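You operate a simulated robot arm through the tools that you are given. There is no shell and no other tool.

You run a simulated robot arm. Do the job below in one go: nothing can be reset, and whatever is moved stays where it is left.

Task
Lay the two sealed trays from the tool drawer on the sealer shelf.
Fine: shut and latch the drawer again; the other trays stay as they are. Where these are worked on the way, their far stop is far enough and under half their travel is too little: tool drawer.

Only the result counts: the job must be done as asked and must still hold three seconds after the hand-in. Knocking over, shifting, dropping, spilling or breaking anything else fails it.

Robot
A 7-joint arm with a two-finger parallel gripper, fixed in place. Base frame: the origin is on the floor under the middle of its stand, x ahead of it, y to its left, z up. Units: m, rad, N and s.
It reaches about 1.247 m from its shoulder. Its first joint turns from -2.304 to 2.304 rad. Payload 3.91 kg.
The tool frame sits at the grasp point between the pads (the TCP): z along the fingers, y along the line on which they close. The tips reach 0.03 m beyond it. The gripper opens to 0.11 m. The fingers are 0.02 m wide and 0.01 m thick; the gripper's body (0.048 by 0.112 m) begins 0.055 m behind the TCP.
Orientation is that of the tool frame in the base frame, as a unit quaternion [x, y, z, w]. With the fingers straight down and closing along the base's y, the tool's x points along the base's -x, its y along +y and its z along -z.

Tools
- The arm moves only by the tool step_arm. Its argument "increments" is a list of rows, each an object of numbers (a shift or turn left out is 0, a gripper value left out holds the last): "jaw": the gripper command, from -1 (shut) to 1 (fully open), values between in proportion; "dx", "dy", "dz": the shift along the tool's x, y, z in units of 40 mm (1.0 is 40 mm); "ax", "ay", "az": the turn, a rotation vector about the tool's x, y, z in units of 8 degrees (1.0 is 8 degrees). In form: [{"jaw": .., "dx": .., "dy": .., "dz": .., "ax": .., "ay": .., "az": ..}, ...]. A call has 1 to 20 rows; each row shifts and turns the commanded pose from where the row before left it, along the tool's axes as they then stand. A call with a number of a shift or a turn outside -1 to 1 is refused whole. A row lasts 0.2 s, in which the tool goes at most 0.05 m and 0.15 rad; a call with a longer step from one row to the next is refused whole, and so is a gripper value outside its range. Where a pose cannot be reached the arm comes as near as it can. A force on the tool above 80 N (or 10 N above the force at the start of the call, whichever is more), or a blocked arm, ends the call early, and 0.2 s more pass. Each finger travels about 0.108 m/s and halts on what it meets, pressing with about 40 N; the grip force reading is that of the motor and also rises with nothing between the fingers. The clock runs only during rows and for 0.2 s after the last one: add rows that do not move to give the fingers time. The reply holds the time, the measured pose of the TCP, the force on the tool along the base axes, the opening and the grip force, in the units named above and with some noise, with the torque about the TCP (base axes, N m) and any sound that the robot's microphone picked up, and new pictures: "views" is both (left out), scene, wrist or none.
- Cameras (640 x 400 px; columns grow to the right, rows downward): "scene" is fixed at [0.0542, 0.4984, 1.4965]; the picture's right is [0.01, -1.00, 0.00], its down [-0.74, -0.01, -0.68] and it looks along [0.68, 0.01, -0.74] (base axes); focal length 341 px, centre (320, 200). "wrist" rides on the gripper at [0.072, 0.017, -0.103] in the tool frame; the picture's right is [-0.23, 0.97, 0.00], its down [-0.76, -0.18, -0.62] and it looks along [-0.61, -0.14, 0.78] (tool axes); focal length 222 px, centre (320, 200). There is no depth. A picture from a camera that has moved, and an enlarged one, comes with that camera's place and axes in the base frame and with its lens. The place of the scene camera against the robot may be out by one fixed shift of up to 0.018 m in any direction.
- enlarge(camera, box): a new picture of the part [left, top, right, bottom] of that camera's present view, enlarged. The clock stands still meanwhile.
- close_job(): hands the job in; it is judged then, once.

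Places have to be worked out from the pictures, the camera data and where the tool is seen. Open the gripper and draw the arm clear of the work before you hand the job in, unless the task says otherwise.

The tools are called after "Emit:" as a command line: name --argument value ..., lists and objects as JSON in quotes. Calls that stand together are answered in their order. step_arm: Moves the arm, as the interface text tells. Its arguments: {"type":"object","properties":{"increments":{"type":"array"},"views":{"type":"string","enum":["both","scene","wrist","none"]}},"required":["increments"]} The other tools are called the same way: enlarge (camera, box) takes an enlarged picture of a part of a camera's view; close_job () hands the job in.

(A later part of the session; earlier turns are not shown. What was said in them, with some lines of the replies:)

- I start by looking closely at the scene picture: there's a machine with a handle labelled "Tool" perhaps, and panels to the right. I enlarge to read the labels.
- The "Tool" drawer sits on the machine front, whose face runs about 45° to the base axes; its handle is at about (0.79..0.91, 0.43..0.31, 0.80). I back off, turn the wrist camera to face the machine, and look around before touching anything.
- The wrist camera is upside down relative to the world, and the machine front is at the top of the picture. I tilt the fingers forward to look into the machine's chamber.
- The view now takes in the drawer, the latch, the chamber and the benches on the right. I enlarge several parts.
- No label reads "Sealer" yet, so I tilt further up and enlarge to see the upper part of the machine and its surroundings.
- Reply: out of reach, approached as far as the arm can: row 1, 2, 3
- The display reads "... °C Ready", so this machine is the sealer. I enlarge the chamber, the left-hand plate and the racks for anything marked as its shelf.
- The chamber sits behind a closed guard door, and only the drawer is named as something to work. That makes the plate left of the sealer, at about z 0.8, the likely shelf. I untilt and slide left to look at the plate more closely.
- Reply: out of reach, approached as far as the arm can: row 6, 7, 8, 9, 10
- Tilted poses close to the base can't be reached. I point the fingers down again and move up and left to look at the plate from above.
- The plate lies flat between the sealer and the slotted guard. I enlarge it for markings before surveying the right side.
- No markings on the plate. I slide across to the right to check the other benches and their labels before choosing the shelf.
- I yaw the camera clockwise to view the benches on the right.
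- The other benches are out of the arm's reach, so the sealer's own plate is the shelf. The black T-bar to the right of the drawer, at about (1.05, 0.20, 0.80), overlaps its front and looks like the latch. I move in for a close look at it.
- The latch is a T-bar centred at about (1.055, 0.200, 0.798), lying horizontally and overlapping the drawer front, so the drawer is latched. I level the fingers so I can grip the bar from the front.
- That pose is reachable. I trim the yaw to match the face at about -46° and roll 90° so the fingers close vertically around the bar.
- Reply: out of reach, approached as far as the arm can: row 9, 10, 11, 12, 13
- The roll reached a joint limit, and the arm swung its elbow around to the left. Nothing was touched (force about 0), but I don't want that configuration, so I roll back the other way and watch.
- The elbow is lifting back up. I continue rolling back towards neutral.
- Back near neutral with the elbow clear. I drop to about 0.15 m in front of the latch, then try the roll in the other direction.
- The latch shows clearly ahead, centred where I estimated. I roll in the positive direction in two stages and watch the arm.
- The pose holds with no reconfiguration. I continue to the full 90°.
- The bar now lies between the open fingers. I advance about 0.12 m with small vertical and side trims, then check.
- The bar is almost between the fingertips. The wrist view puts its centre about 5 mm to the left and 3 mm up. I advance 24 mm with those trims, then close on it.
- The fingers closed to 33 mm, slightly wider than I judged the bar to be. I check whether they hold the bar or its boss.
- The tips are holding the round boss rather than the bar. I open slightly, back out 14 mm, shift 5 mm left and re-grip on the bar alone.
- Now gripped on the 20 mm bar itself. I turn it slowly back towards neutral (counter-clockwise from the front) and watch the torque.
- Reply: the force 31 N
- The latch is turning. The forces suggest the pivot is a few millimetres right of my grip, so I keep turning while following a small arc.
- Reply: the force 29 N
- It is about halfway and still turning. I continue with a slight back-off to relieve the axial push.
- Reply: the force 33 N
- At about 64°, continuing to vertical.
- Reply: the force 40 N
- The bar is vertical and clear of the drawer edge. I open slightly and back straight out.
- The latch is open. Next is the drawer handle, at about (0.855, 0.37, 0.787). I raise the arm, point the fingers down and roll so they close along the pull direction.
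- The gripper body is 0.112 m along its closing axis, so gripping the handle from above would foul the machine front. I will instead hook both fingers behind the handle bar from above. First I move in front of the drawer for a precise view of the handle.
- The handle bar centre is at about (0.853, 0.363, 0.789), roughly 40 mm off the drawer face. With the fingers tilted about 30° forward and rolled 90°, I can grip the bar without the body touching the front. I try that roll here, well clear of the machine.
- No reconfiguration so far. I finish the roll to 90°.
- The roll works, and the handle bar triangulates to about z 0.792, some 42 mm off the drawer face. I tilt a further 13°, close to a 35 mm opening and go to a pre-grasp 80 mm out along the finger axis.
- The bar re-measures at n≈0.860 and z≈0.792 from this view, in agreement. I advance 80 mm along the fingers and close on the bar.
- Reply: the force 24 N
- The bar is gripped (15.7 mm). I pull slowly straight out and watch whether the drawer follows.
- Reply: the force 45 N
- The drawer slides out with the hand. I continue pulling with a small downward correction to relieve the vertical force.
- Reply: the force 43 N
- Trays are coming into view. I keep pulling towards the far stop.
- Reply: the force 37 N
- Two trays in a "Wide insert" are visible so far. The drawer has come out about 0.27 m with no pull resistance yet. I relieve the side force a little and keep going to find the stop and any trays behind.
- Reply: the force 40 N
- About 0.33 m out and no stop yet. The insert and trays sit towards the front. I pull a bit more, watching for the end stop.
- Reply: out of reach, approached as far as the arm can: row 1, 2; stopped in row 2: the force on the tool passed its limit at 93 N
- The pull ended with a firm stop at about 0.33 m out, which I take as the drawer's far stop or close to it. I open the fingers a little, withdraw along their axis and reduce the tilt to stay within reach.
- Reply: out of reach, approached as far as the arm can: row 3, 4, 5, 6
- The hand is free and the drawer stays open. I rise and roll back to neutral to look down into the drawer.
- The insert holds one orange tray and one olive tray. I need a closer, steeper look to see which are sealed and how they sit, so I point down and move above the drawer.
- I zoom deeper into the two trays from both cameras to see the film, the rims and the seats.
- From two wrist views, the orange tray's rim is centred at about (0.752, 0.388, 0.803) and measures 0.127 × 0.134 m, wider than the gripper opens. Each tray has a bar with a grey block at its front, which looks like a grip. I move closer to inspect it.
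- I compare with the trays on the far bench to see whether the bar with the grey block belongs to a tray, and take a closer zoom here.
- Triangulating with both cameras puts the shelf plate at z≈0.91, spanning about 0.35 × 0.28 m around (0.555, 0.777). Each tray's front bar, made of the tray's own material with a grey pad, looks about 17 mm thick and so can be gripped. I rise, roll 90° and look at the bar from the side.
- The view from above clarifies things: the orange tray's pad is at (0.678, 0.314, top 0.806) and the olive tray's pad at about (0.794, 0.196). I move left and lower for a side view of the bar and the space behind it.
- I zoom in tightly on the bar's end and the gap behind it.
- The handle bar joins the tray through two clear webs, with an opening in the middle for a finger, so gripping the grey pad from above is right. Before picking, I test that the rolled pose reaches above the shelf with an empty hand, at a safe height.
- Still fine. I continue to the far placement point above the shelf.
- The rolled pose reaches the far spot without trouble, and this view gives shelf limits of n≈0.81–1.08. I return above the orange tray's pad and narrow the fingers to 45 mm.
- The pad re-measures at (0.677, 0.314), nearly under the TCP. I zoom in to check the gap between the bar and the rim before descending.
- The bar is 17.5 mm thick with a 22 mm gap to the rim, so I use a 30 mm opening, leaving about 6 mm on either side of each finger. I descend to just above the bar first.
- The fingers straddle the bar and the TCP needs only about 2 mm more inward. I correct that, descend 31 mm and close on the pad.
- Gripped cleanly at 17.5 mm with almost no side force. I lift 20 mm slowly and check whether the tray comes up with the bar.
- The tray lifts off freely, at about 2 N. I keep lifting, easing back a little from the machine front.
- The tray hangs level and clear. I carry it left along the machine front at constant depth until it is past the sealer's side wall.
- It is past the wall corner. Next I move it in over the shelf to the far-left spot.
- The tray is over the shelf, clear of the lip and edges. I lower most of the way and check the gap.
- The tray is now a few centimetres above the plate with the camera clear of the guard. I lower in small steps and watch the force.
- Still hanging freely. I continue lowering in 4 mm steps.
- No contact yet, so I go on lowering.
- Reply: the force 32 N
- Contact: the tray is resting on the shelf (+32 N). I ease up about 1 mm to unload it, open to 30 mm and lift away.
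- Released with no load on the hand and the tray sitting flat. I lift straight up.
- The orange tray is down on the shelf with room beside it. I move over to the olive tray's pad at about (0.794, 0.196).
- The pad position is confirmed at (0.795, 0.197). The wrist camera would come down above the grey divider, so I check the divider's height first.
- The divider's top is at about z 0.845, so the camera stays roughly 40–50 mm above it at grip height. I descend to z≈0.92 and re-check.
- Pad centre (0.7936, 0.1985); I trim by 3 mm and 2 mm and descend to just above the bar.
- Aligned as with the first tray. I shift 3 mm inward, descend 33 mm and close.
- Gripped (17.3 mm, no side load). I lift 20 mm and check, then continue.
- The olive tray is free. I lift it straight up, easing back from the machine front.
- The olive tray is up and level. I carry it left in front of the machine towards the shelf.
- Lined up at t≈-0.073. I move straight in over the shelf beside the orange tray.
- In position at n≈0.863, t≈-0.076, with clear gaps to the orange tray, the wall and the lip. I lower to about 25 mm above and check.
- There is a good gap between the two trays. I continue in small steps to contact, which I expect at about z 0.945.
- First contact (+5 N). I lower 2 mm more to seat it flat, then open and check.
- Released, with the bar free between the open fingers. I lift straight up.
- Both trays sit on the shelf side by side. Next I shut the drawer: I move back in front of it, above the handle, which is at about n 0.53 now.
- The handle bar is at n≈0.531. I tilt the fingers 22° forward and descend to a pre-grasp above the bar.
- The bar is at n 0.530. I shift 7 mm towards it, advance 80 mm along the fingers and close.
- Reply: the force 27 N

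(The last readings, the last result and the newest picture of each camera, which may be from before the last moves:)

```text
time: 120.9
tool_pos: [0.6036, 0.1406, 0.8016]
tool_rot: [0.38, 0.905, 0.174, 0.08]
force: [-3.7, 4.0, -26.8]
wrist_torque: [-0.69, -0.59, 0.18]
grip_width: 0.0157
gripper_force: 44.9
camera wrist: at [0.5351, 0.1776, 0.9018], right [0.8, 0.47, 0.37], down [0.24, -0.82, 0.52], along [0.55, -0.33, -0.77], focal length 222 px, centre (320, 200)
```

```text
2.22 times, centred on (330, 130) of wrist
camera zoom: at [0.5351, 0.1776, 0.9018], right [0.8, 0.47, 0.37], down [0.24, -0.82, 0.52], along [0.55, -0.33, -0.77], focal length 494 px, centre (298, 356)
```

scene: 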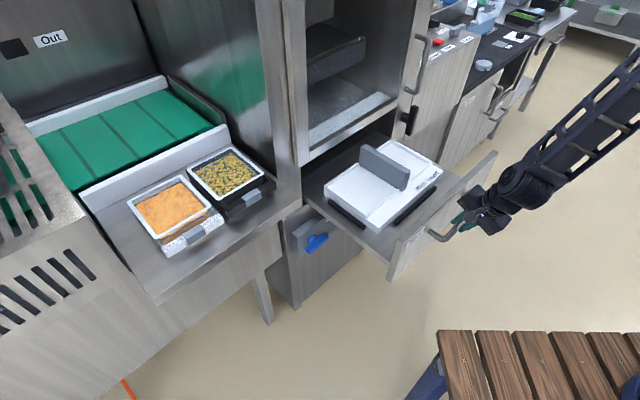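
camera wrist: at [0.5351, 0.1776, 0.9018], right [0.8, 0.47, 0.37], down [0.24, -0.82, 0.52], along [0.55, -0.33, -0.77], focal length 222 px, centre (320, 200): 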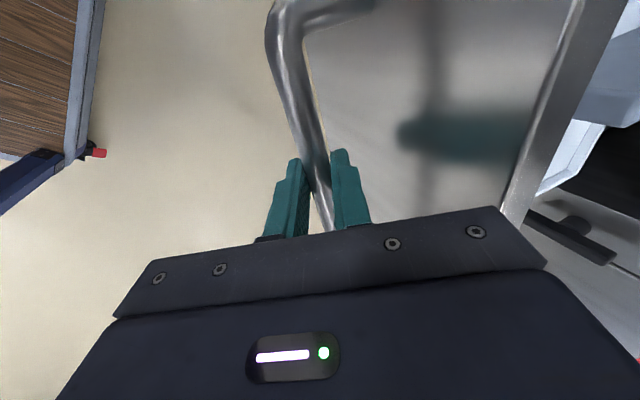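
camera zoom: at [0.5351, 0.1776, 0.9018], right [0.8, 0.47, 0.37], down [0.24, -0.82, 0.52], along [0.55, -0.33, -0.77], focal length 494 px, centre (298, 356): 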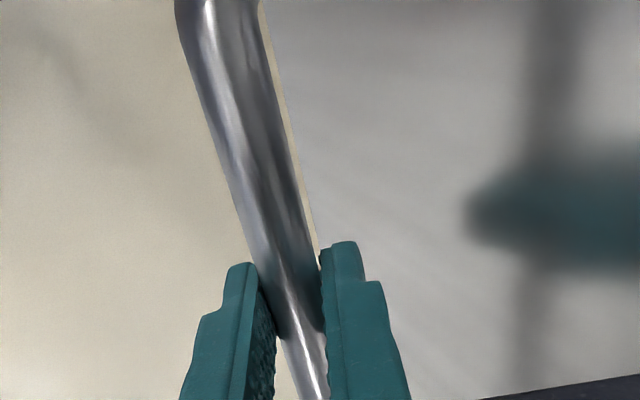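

The handle is gripped. I push the drawer in along its measured direction at about 0.1 m/s.

Emit:
step_arm --increments '[{"dx": 0.003, "dy": 0.25, "dz": 0.1}, {"dx": 0.005, "dy": 0.463, "dz": 0.189}, {"dx": 0.005, "dy": 0.463, "dz": 0.189}, {"dx": 0.005, "dy": 0.463, "dz": 0.189}, {"dx": 0.005, "dy": 0.463, "dz": 0.189}, {"dx": 0.005, "dy": 0.463, "dz": 0.189}, {"dx": 0.005, "dy": 0.463, "dz": 0.189}, {"dx": 0.005, "dy": 0.463, "dz": 0.189}]' --views "scene"

```text
time: 122.7
tool_pos: [0.7113, 0.2502, 0.8021]
tool_rot: [0.381, 0.904, 0.174, 0.081]
force: [10.5, -10.2, -30.9]
wrist_torque: [-0.65, -0.54, 0.23]
grip_width: 0.0158
gripper_force: 45.0
```

scene: 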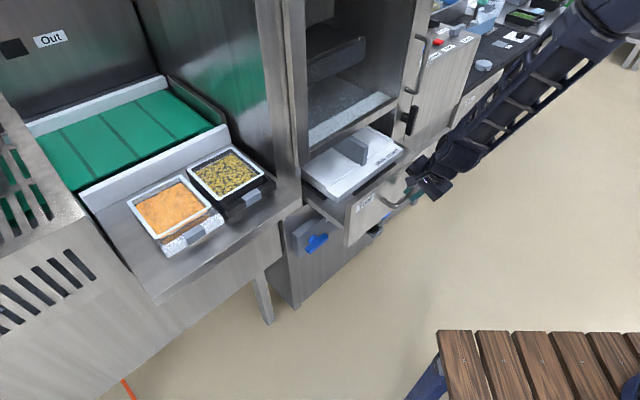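

The drawer is moving in smoothly and is about halfway. I continue.

Emit:
step_arm --increments '[{"dx": -0.04, "dy": 0.444, "dz": 0.235}, {"dx": 0.005, "dy": 0.463, "dz": 0.189}, {"dx": 0.005, "dy": 0.463, "dz": 0.189}, {"dx": 0.005, "dy": 0.463, "dz": 0.189}, {"dx": 0.005, "dy": 0.463, "dz": 0.189}, {"dx": 0.005, "dy": 0.463, "dz": 0.189}, {"dx": 0.005, "dy": 0.463, "dz": 0.189}]' --views "scene"

Emit:
enlarge --camera "scene" --box '[280, 80, 460, 230]'

```text
time: 124.3
tool_pos: [0.8093, 0.347, 0.7995]
tool_rot: [0.38, 0.905, 0.175, 0.082]
force: [-3.0, 4.2, 32.9]
wrist_torque: [-0.15, -0.5, 0.27]
grip_width: 0.016
gripper_force: 44.8
```

scene: 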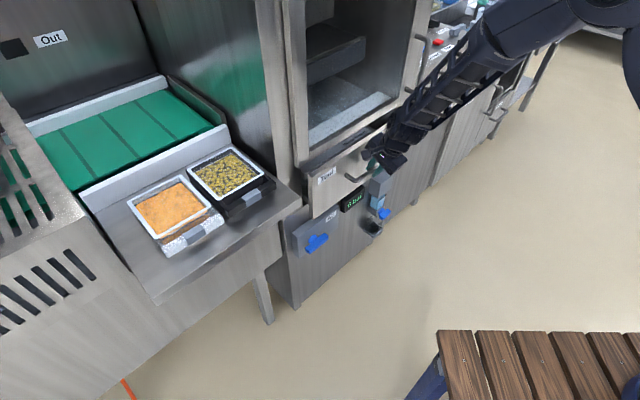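

```text
2.67 times, centred on (370, 155) of scene
camera zoom: at [0.0542, 0.4984, 1.4965], right [0.01, -1.0, 0.0], down [-0.74, -0.01, -0.68], along [0.68, 0.01, -0.74], focal length 908 px, centre (187, 320)
```

zoom: 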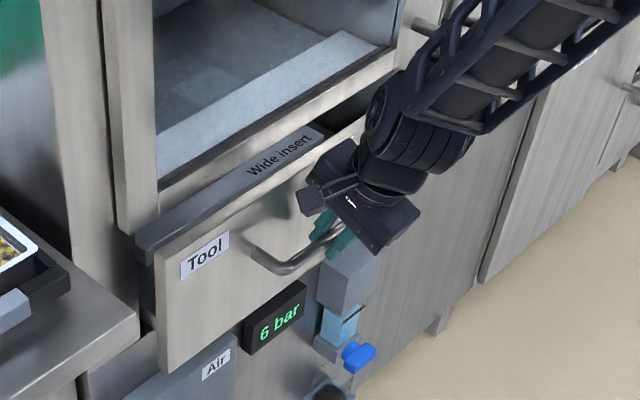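

About 38 mm remains. I push the last part slowly.

Emit:
step_arm --increments '[{"dx": 0.002, "dy": 0.195, "dz": 0.05}, {"dx": 0.002, "dy": 0.185, "dz": 0.0755}, {"dx": 0.002, "dy": 0.185, "dz": 0.0755}, {"dx": 0.002, "dy": 0.185, "dz": 0.0755}]' --views "none"

Emit:
enlarge --camera "scene" --box '[280, 80, 460, 230]'

```text
time: 125.3
tool_pos: [0.8315, 0.3701, 0.7995]
tool_rot: [0.381, 0.905, 0.173, 0.08]
force: [-3.6, 10.9, -5.8]
wrist_torque: [0.47, 0.4, 0.68]
grip_width: 0.0157
gripper_force: 45.5
```

```text
2.67 times, centred on (370, 155) of scene
camera zoom: at [0.0542, 0.4984, 1.4965], right [0.01, -1.0, 0.0], down [-0.74, -0.01, -0.68], along [0.68, 0.01, -0.74], focal length 908 px, centre (187, 320)
```

zoom: 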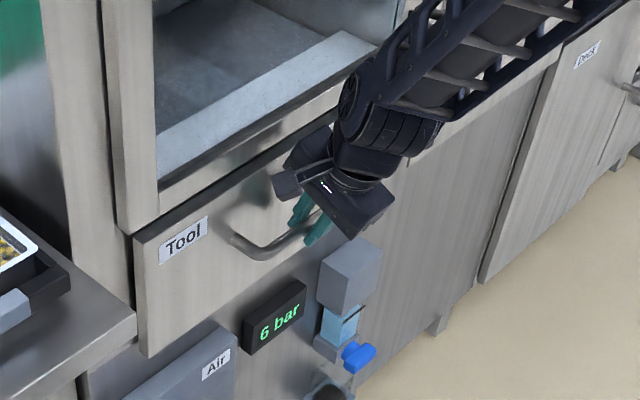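

Nearly shut. I push the last millimetres until the resistance rises.

Emit:
step_arm --increments '[{"dy": 0.093, "dz": 0.038}, {"dy": 0.093, "dz": 0.038}, {"dy": 0.093, "dz": 0.038}]' --views "none"

```text
time: 126.1
tool_pos: [0.8373, 0.3722, 0.7971]
tool_rot: [0.382, 0.905, 0.17, 0.077]
force: [-17.0, -13.9, 18.2]
wrist_torque: [-0.02, 0.26, 0.86]
grip_width: 0.0157
gripper_force: 45.0
stopped in row 3: the force on the tool passed its limit at 90 N (the readings are from after the stop); the commanded pose is now the measured one
```

The drawer has hit its closed stop; it travelled 0.329 m, the same as when it opened. I open slightly and withdraw along the finger axis.

Emit:
step_arm --increments '[{"jaw": -0.36}, {"jaw": -0.36}, {"dz": -0.4}, {"dz": -0.7}, {"dz": -1}, {"dz": -1, "dy": -0.3}, {"dz": -0.8, "dy": -0.6}]' --views "both"

Emit:
enlarge --camera "scene" --box '[280, 80, 460, 230]'

```text
time: 127.7
tool_pos: [0.7719, 0.3103, 0.9297]
tool_rot: [0.381, 0.906, 0.168, 0.077]
force: [-0.2, -0.3, -0.9]
wrist_torque: [0.01, 0.02, 0.01]
grip_width: 0.0354
gripper_force: 0.1
camera wrist: at [0.7052, 0.348, 1.03], right [0.81, 0.47, 0.36], down [0.25, -0.82, 0.52], along [0.54, -0.33, -0.77], focal length 222 px, centre (320, 200)
```

scene: 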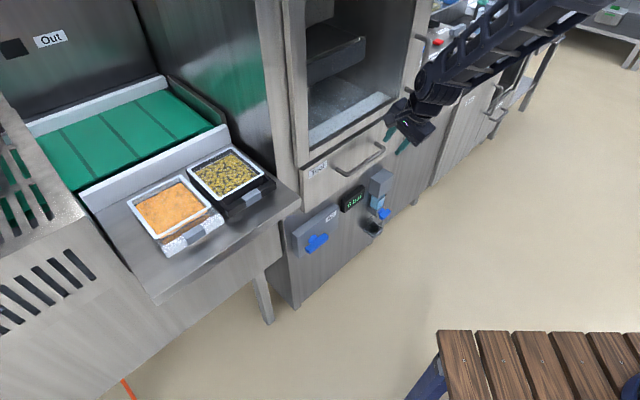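
wrist: 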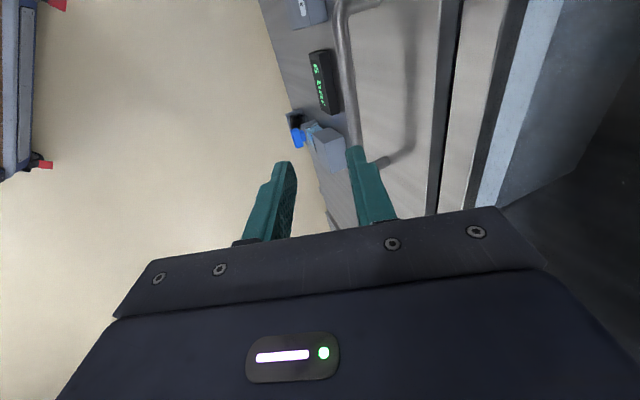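

```text
2.67 times, centred on (370, 155) of scene
camera zoom: at [0.0542, 0.4984, 1.4965], right [0.01, -1.0, 0.0], down [-0.74, -0.01, -0.68], along [0.68, 0.01, -0.74], focal length 908 px, centre (187, 320)
```

zoom: 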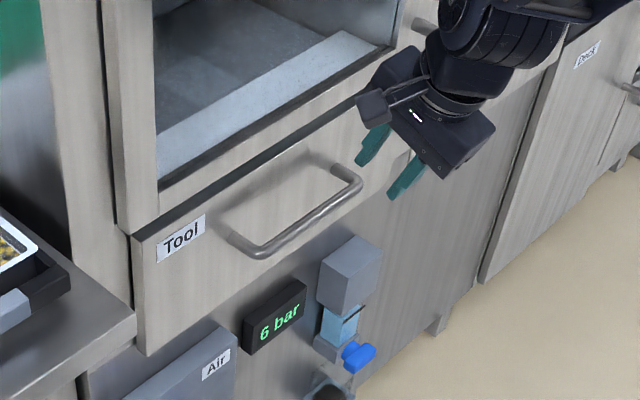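

The drawer is shut flush. Now I relatch it: I back away to the right and roll back to neutral so I can grip the vertical T-bar.

Emit:
step_arm --increments '[{"dx": -0.5, "dy": -0.55, "dz": -0.55}, {"dx": -0.6, "dy": -0.5, "dz": -0.5}, {"dx": -0.75, "dy": -0.42, "dz": -0.45}, {"dx": -0.75, "dy": -0.42, "dz": -0.45}, {"dx": -0.75, "dy": -0.42, "dz": -0.45}, {"dx": -0.75, "dy": -0.4, "dz": -0.45}, {"dx": -0.75, "dy": -0.4, "dz": -0.45}, {"dx": -0.75, "dy": -0.3, "dz": -0.45}, {"az": -1}, {"az": -1}, {"az": -1}, {"az": -1}, {"az": -1}, {"az": -1}, {"az": -1}, {"az": -1}, {"az": -1}, {"az": -1}, {"az": -1}, {"az": -0.25}]' --views "both"

```text
time: 131.9
tool_pos: [0.7976, 0.0237, 1.0199]
tool_rot: [-0.371, 0.91, 0.065, 0.174]
force: [0.2, -0.4, -0.2]
wrist_torque: [0.01, 0.0, -0.05]
grip_width: 0.0352
gripper_force: 0.0
camera wrist: at [0.7093, -0.0368, 1.0885], right [-0.53, 0.85, 0.07], down [0.46, 0.22, 0.86], along [0.71, 0.49, -0.51], focal length 222 px, centre (320, 200)
```

scene: 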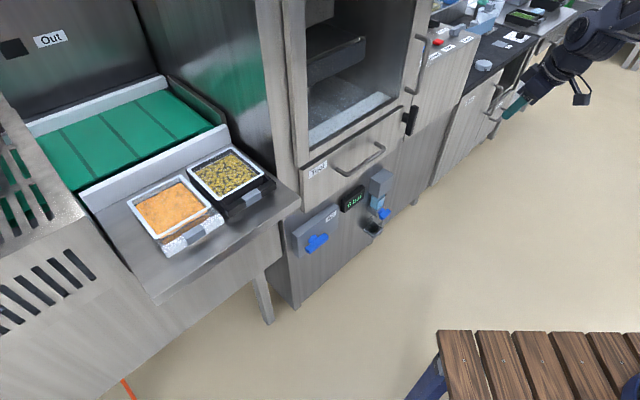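
wrist: 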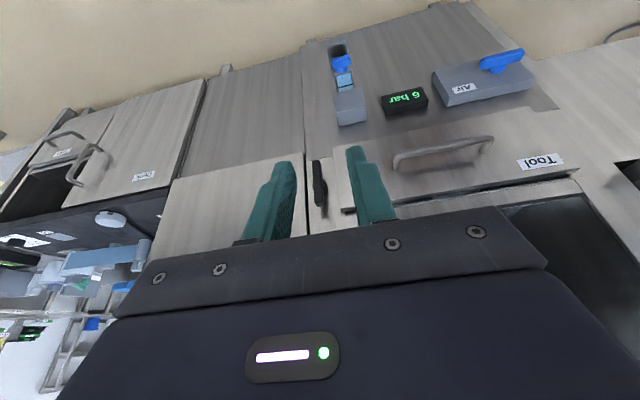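

Back at neutral roll. I level the fingers and drop to 0.15 m in front of the latch pivot, with the fingers open to 50 mm.

Emit:
step_arm --increments '[{"ay": -1, "jaw": 0}, {"ay": -1}, {"ay": -1}, {"ay": -1}, {"ay": -1}, {"ay": -1}, {"ay": -1}, {"ay": -1}, {"ay": -0.58}, {"dx": 0.917, "dy": -0.22, "dz": 0.533}, {"dx": 0.917, "dy": -0.22, "dz": 0.533}, {"dx": 0.917, "dy": -0.22, "dz": 0.533}, {"dx": 0.917, "dy": -0.22, "dz": 0.533}, {"dx": 0.917, "dy": -0.22, "dz": 0.533}, {"dx": 0.917, "dy": -0.22, "dz": 0.533}]' --views "both"

Emit:
enlarge --camera "scene" --box '[380, 80, 480, 180]'

```text
time: 135.1
tool_pos: [0.9321, 0.072, 0.7995]
tool_rot: [-0.269, 0.654, 0.262, 0.657]
force: [0.5, -0.5, 0.1]
wrist_torque: [-0.04, -0.02, -0.02]
grip_width: 0.0549
gripper_force: 0.0
camera wrist: at [0.846, 0.0115, 0.7261], right [-0.68, 0.7, 0.22], down [-0.33, -0.56, 0.76], along [0.65, 0.45, 0.61], focal length 222 px, centre (320, 200)
```

scene: 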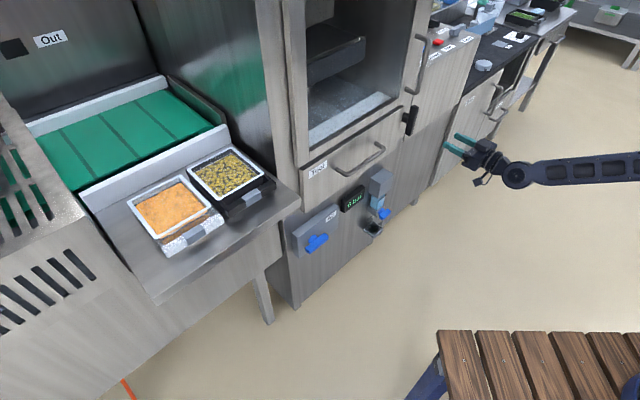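
wrist: 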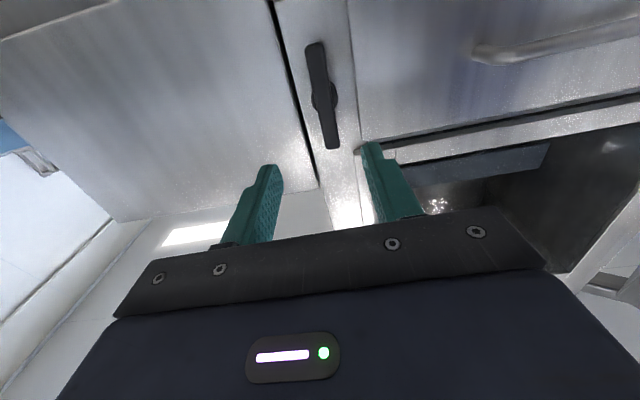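

```text
4.00 times, centred on (430, 130) of scene
camera zoom: at [0.0542, 0.4984, 1.4965], right [0.01, -1.0, 0.0], down [-0.74, -0.01, -0.68], along [0.68, 0.01, -0.74], focal length 1363 px, centre (-120, 480)
```

zoom: 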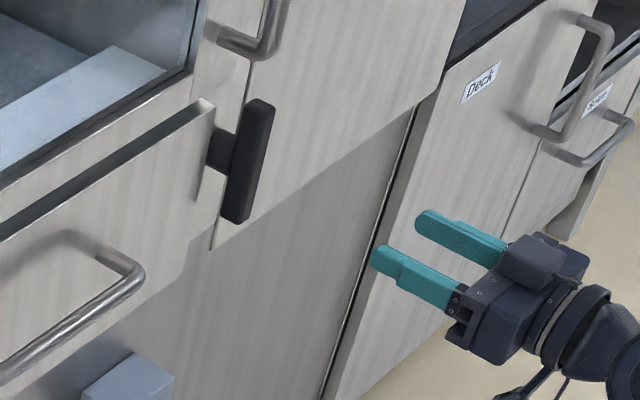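

The vertical bar is straight ahead, about 5 mm to the left of my line. I trim and advance to the grip depth used before.

Emit:
step_arm --increments '[{"dy": 0.12}, {"dz": 1}, {"dz": 1}, {"dz": 0.8}, {"dz": 0.5}]' --views "both"

Emit:
enlarge --camera "wrist" --box '[230, 40, 430, 220]'

Emit:
enlarge --camera "scene" --box '[385, 85, 465, 155]'

```text
time: 136.3
tool_pos: [1.0237, 0.1697, 0.8013]
tool_rot: [-0.27, 0.653, 0.263, 0.657]
force: [0.9, 0.6, -1.0]
wrist_torque: [0.01, 0.03, 0.05]
grip_width: 0.0548
gripper_force: 0.1
camera wrist: at [0.9374, 0.1092, 0.7278], right [-0.68, 0.7, 0.22], down [-0.33, -0.56, 0.76], along [0.66, 0.45, 0.61], focal length 222 px, centre (320, 200)
```

scene: 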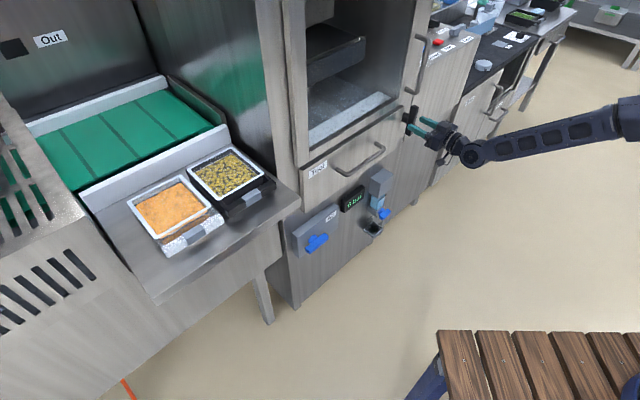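
wrist: 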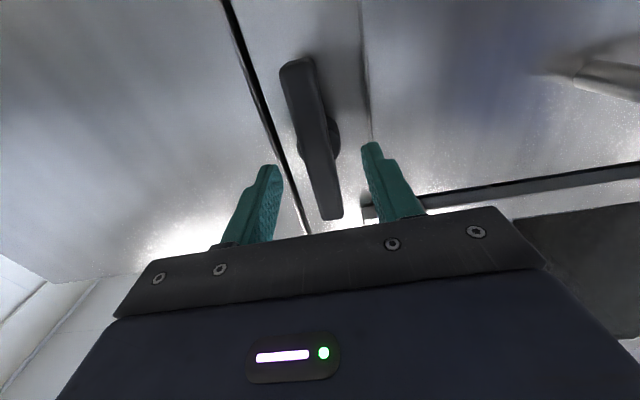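

```text
2.22 times, centred on (330, 130) of wrist
camera zoom: at [0.9374, 0.1092, 0.7278], right [-0.68, 0.7, 0.22], down [-0.33, -0.56, 0.76], along [0.66, 0.45, 0.61], focal length 494 px, centre (298, 356)
```

zoom: 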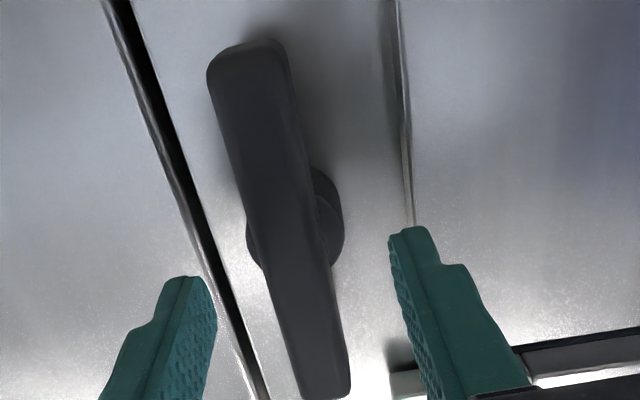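

```text
5.71 times, centred on (425, 120) of scene
camera zoom: at [0.0542, 0.4984, 1.4965], right [0.01, -1.0, 0.0], down [-0.74, -0.01, -0.68], along [0.68, 0.01, -0.74], focal length 1947 px, centre (-280, 657)
```

zoom: 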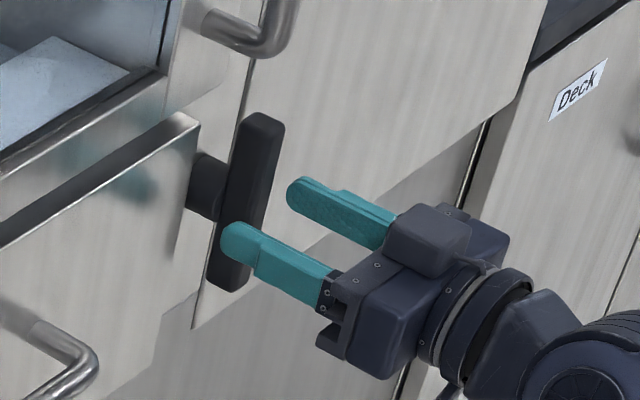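

Well aligned. I advance the last 14 mm and close on the bar.

Emit:
step_arm --increments '[{"dz": 0.36, "dx": 0.03}, {"jaw": -1}, {"jaw": -1}, {"jaw": -1}]' --views "both"

Emit:
enlarge --camera "scene" --box '[385, 85, 465, 155]'

Emit:
enlarge --camera "wrist" --box '[230, 40, 430, 220]'

```text
time: 137.3
tool_pos: [1.0332, 0.1791, 0.7986]
tool_rot: [-0.27, 0.653, 0.263, 0.657]
force: [10.5, -6.6, 0.9]
wrist_torque: [0.09, 0.75, 0.41]
grip_width: 0.0199
gripper_force: 44.9
camera wrist: at [0.9478, 0.1182, 0.7251], right [-0.68, 0.7, 0.22], down [-0.33, -0.56, 0.76], along [0.66, 0.45, 0.61], focal length 222 px, centre (320, 200)
```

scene: 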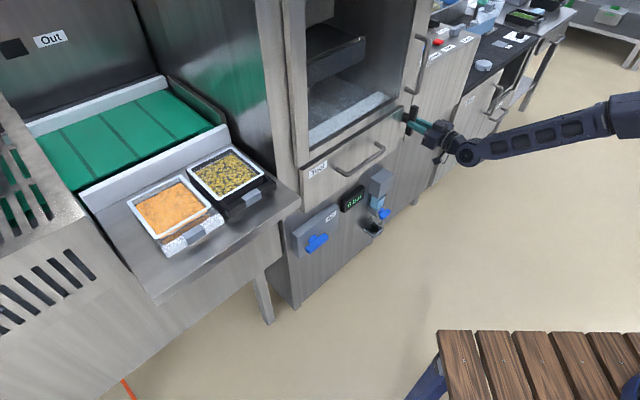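
wrist: 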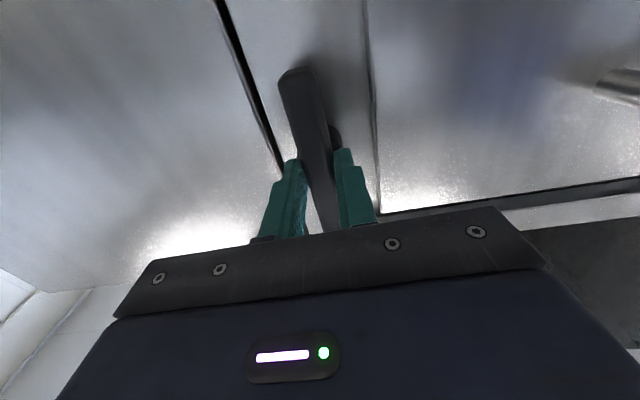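

```text
5.71 times, centred on (425, 120) of scene
camera zoom: at [0.0542, 0.4984, 1.4965], right [0.01, -1.0, 0.0], down [-0.74, -0.01, -0.68], along [0.68, 0.01, -0.74], focal length 1947 px, centre (-280, 657)
```

zoom: 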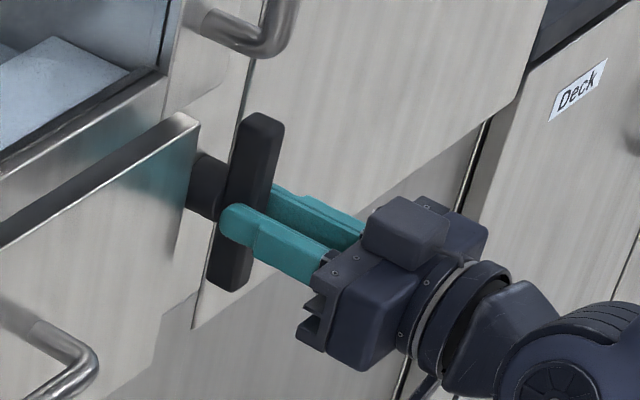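

```text
2.22 times, centred on (330, 130) of wrist
camera zoom: at [0.9478, 0.1182, 0.7251], right [-0.68, 0.7, 0.22], down [-0.33, -0.56, 0.76], along [0.66, 0.45, 0.61], focal length 494 px, centre (298, 356)
```

zoom: 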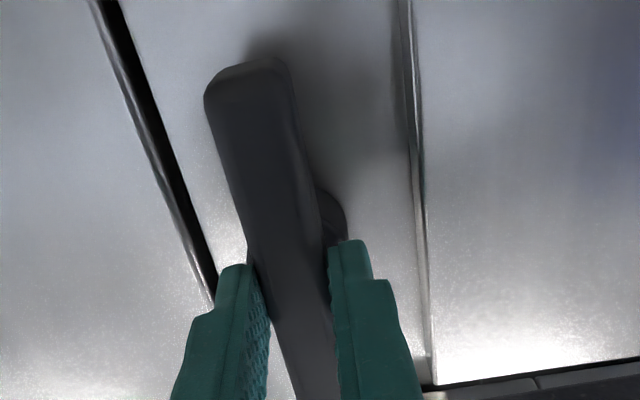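

The vertical bar is gripped at 20 mm. I turn it clockwise, the reverse of before, in slow steps.

Emit:
step_arm --increments '[{"az": 0.5}, {"az": 0.5}, {"az": 0.5}, {"az": 0.5}, {"az": 0.5}, {"az": 0.5}]' --views "scene"

Emit:
enlarge --camera "scene" --box '[385, 85, 465, 155]'

```text
time: 138.7
tool_pos: [1.0316, 0.1769, 0.7985]
tool_rot: [-0.125, 0.696, 0.393, 0.588]
force: [41.6, -22.5, -3.9]
wrist_torque: [0.1, -0.04, -0.47]
grip_width: 0.0198
gripper_force: 44.8
```

scene: 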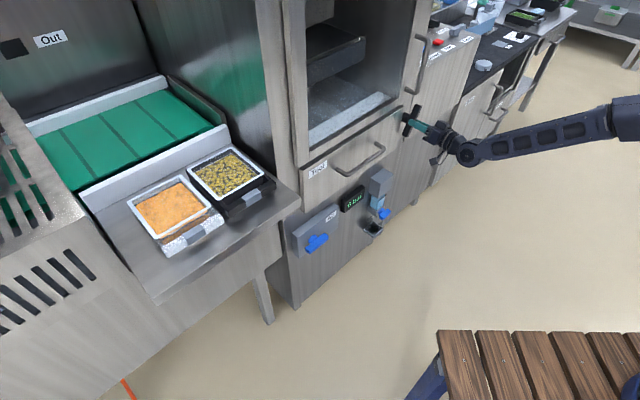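

```text
5.71 times, centred on (425, 120) of scene
camera zoom: at [0.0542, 0.4984, 1.4965], right [0.01, -1.0, 0.0], down [-0.74, -0.01, -0.68], along [0.68, 0.01, -0.74], focal length 1947 px, centre (-280, 657)
```

zoom: 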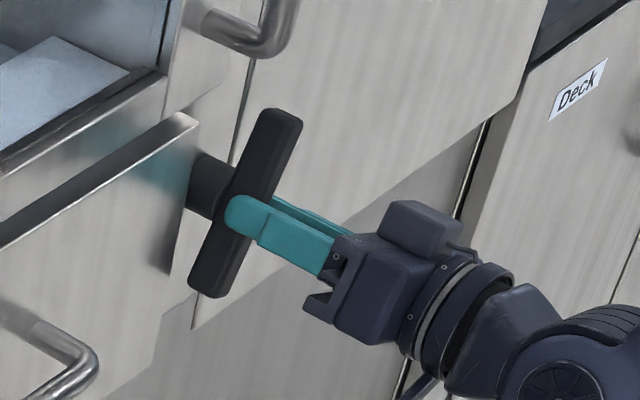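

It is turning. There is a 45 N push to the right, so I shift about 2 mm right and continue.

Emit:
step_arm --increments '[{"az": 0.3, "dy": -0.05, "dx": -0.02}, {"az": 0.5}, {"az": 0.5}, {"az": 0.5}, {"az": 0.5}, {"az": 0.5}]' --views "none"

Emit:
enlarge --camera "scene" --box '[385, 85, 465, 155]'

```text
time: 140.1
tool_pos: [1.0301, 0.1774, 0.7978]
tool_rot: [0.01, 0.706, 0.502, 0.499]
force: [26.9, -9.4, 2.1]
wrist_torque: [0.18, -0.16, 0.0]
grip_width: 0.0201
gripper_force: 44.8
```

```text
5.71 times, centred on (425, 120) of scene
camera zoom: at [0.0542, 0.4984, 1.4965], right [0.01, -1.0, 0.0], down [-0.74, -0.01, -0.68], along [0.68, 0.01, -0.74], focal length 1947 px, centre (-280, 657)
```

zoom: 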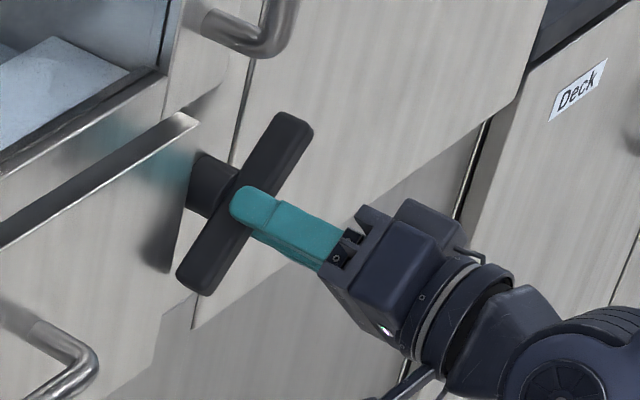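

About 46° done. I continue.

Emit:
step_arm --increments '[{"az": 0.5, "dy": -0.02, "dx": -0.02}, {"az": 0.5}, {"az": 0.5}, {"az": 0.5}, {"az": 0.5}, {"az": 0.5}]' --views "none"

Emit:
enlarge --camera "scene" --box '[385, 85, 465, 155]'

```text
time: 141.5
tool_pos: [1.0312, 0.1768, 0.8003]
tool_rot: [0.157, 0.689, 0.594, 0.384]
force: [9.3, 7.9, 3.4]
wrist_torque: [0.1, -0.16, 0.39]
grip_width: 0.02
gripper_force: 44.8
```

```text
5.71 times, centred on (425, 120) of scene
camera zoom: at [0.0542, 0.4984, 1.4965], right [0.01, -1.0, 0.0], down [-0.74, -0.01, -0.68], along [0.68, 0.01, -0.74], focal length 1947 px, centre (-280, 657)
```

zoom: 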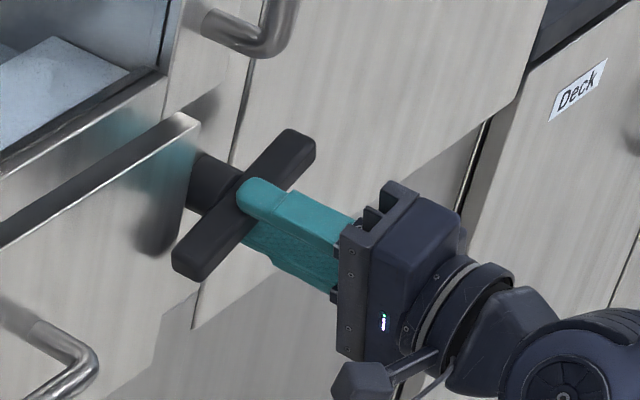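

About 70° done; 20° more brings the bar to its original horizontal position.

Emit:
step_arm --increments '[{"az": 0.5}, {"az": 0.5}, {"az": 0.5}, {"az": 0.5}, {"az": 0.45}, {}]' --views "both"

Emit:
enlarge --camera "scene" --box '[385, 85, 465, 155]'

```text
time: 142.9
tool_pos: [1.0299, 0.1784, 0.8002]
tool_rot: [0.271, 0.653, 0.65, 0.278]
force: [-32.5, 0.3, 1.4]
wrist_torque: [0.08, 0.02, 0.59]
grip_width: 0.02
gripper_force: 44.9
camera wrist: at [0.9057, 0.1576, 0.8151], right [0.15, -0.16, 0.98], down [0.09, -0.98, -0.17], along [0.98, 0.11, -0.14], focal length 222 px, centre (320, 200)
```

scene: 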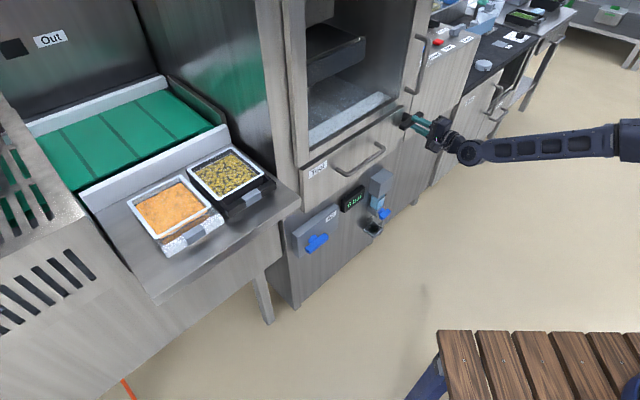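
wrist: 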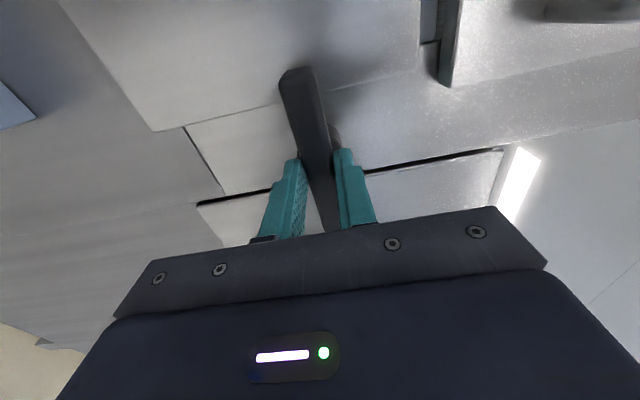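

```text
5.71 times, centred on (425, 120) of scene
camera zoom: at [0.0542, 0.4984, 1.4965], right [0.01, -1.0, 0.0], down [-0.74, -0.01, -0.68], along [0.68, 0.01, -0.74], focal length 1947 px, centre (-280, 657)
```

zoom: 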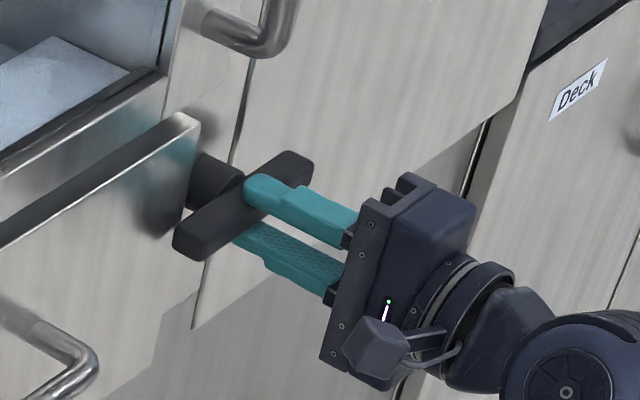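

The bar is back to its original horizontal position, within about 1°. I nudge it slightly further to be sure it seats, then open and back out.

Emit:
step_arm --increments '[{"az": 0.2}, {}]' --views "none"

```text
time: 143.5
tool_pos: [1.0309, 0.1779, 0.7992]
tool_rot: [0.28, 0.649, 0.654, 0.269]
force: [-31.8, 2.3, -2.5]
wrist_torque: [-0.75, -0.58, 0.84]
grip_width: 0.0198
gripper_force: 45.2
```

A resisting torque of about 0.9 Nm shows the latch is at its stop. I open the fingers and back straight out.

Emit:
step_arm --increments '[{"jaw": 0}, {"jaw": 0}, {"dz": -0.6}, {"dz": -1}, {"dz": -1}, {"dz": -1}, {"dz": -1}]' --views "both"

Emit:
enlarge --camera "scene" --box '[290, 80, 470, 210]'

Emit:
enlarge --camera "wrist" --box '[200, 0, 460, 200]'

```text
time: 145.1
tool_pos: [0.8995, 0.0469, 0.8011]
tool_rot: [0.281, 0.649, 0.654, 0.269]
force: [0.4, 0.3, 0.3]
wrist_torque: [0.0, -0.02, 0.0]
grip_width: 0.055
gripper_force: 0.0
camera wrist: at [0.7752, 0.0265, 0.8195], right [0.17, -0.18, 0.97], down [0.08, -0.98, -0.19], along [0.98, 0.11, -0.15], focal length 222 px, centre (320, 200)
```

scene: 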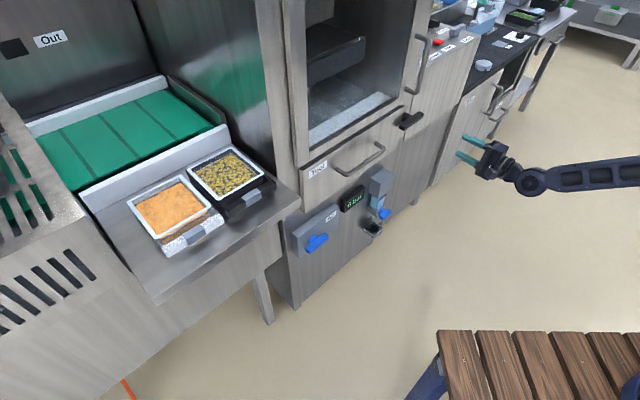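
wrist: 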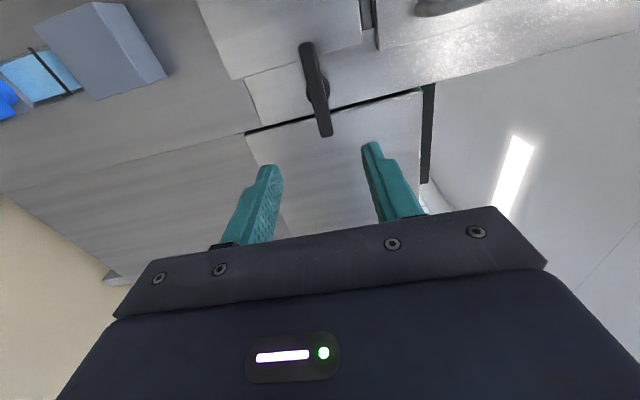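

```text
3.08 times, centred on (380, 145) of scene
camera zoom: at [0.0542, 0.4984, 1.4965], right [0.01, -1.0, 0.0], down [-0.74, -0.01, -0.68], along [0.68, 0.01, -0.74], focal length 1048 px, centre (135, 369)
```

zoom: 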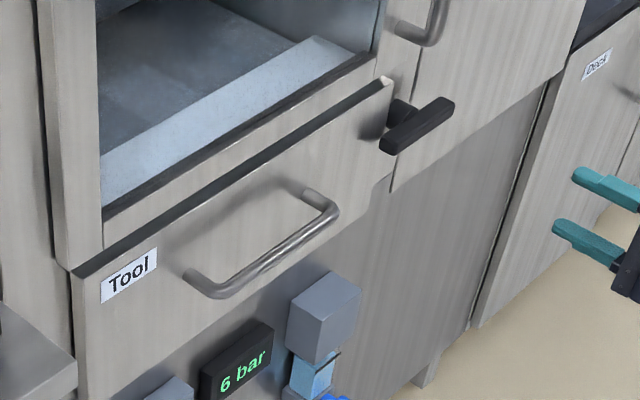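

```text
2.00 times, centred on (330, 100) of wrist
camera zoom: at [0.7752, 0.0265, 0.8195], right [0.17, -0.18, 0.97], down [0.08, -0.98, -0.19], along [0.98, 0.11, -0.15], focal length 444 px, centre (300, 400)
```

zoom: 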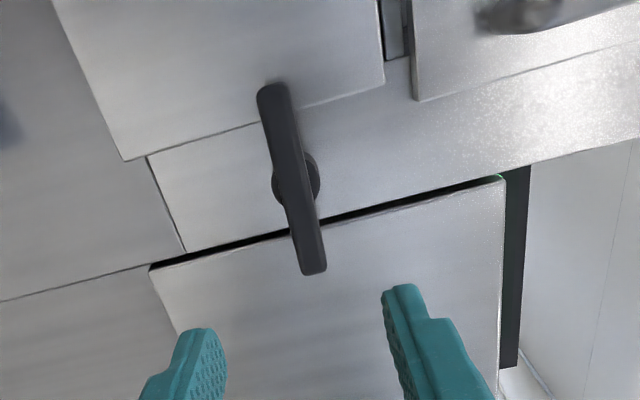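

The drawer is flush, the latch bar is horizontal across its edge as at the start, and both trays are on the shelf. I open the gripper fully, draw the arm clear and take a final look.

Emit:
step_arm --increments '[{"jaw": 1, "dz": -0.8}, {"dz": -0.8}, {"dy": 0.9}, {"dy": 0.9}, {"dy": 0.9}, {"dy": 0.9}, {}, {}]' --views "both"

Emit:
enlarge --camera "scene" --box '[80, 110, 310, 290]'

Emit:
enlarge --camera "scene" --box '[385, 85, 465, 155]'

```text
time: 146.9
tool_pos: [0.8556, 0.0043, 0.943]
tool_rot: [0.281, 0.649, 0.653, 0.27]
force: [1.0, -0.8, 0.2]
wrist_torque: [0.0, 0.02, -0.03]
grip_width: 0.11
gripper_force: 0.2
camera wrist: at [0.7304, -0.0164, 0.9597], right [0.17, -0.18, 0.97], down [0.08, -0.98, -0.19], along [0.98, 0.11, -0.15], focal length 222 px, centre (320, 200)
```

scene: 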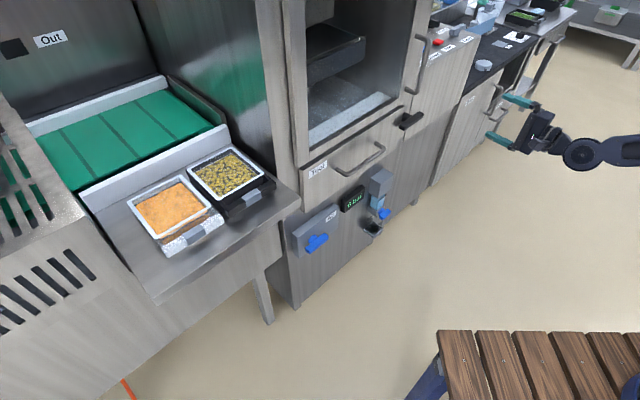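
wrist: 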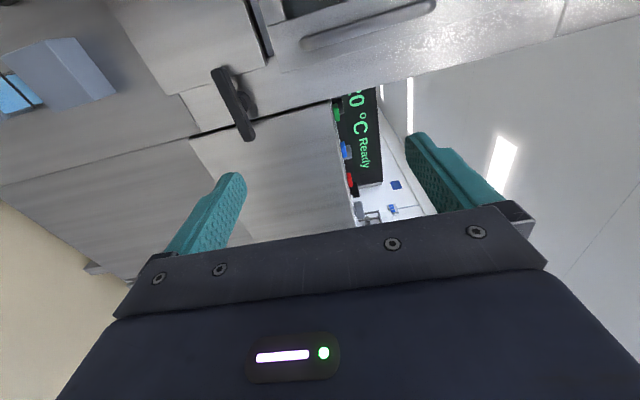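

```text
2.22 times, centred on (195, 200) of scene
camera zoom: at [0.0542, 0.4984, 1.4965], right [0.01, -1.0, 0.0], down [-0.74, -0.01, -0.68], along [0.68, 0.01, -0.74], focal length 757 px, centre (598, 200)
```

zoom: 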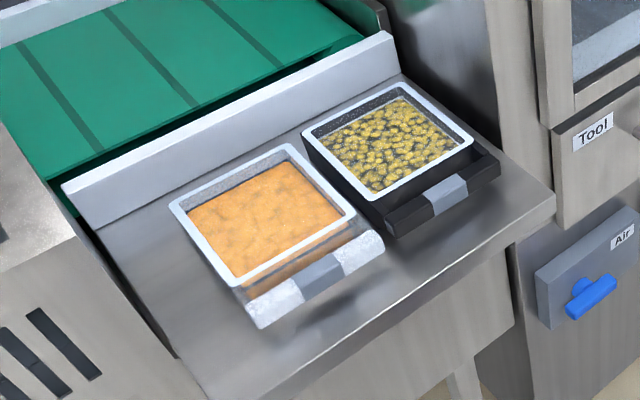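

```text
5.71 times, centred on (425, 120) of scene
camera zoom: at [0.0542, 0.4984, 1.4965], right [0.01, -1.0, 0.0], down [-0.74, -0.01, -0.68], along [0.68, 0.01, -0.74], focal length 1947 px, centre (-280, 657)
```

zoom: 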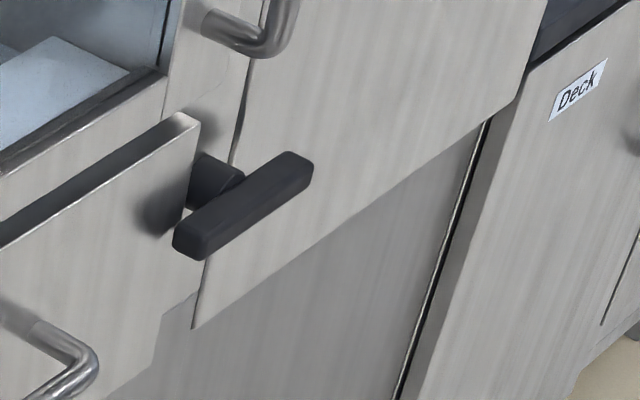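

Both sealed trays lie flat and untouched on the sealer shelf. The tool drawer is shut flush and latched, and the gripper is open and clear of the work. I hand the job in.

Emit:
close_job

```text
The job is handed in.
```

The two trays from the tool drawer are now on the sealer shelf, and the drawer is shut and latched again. The job is handed in; no verdict has come back.

- **Trays:** The orange tray and the olive tray sit side by side on the plate to the left of the sealer. I could not see the seal film in the pictures. I took these two as the sealed trays because they were the only ones visible in the drawer.
- **Shelf:** Nothing is labelled "sealer shelf". I chose the plate because it was the only surface within reach that didn't need another door opened.
- **Drawer:** It came out about 0.33 m, to what I took as its far stop, and went back in the same distance until it hit the closed stop. The latch bar is horizontal across the drawer edge again, as it was at the start, and resisted when I pushed it further.
- **Everything else:** No other trays were touched, and I saw nothing knocked or shifted. The gripper is open and the arm is clear.
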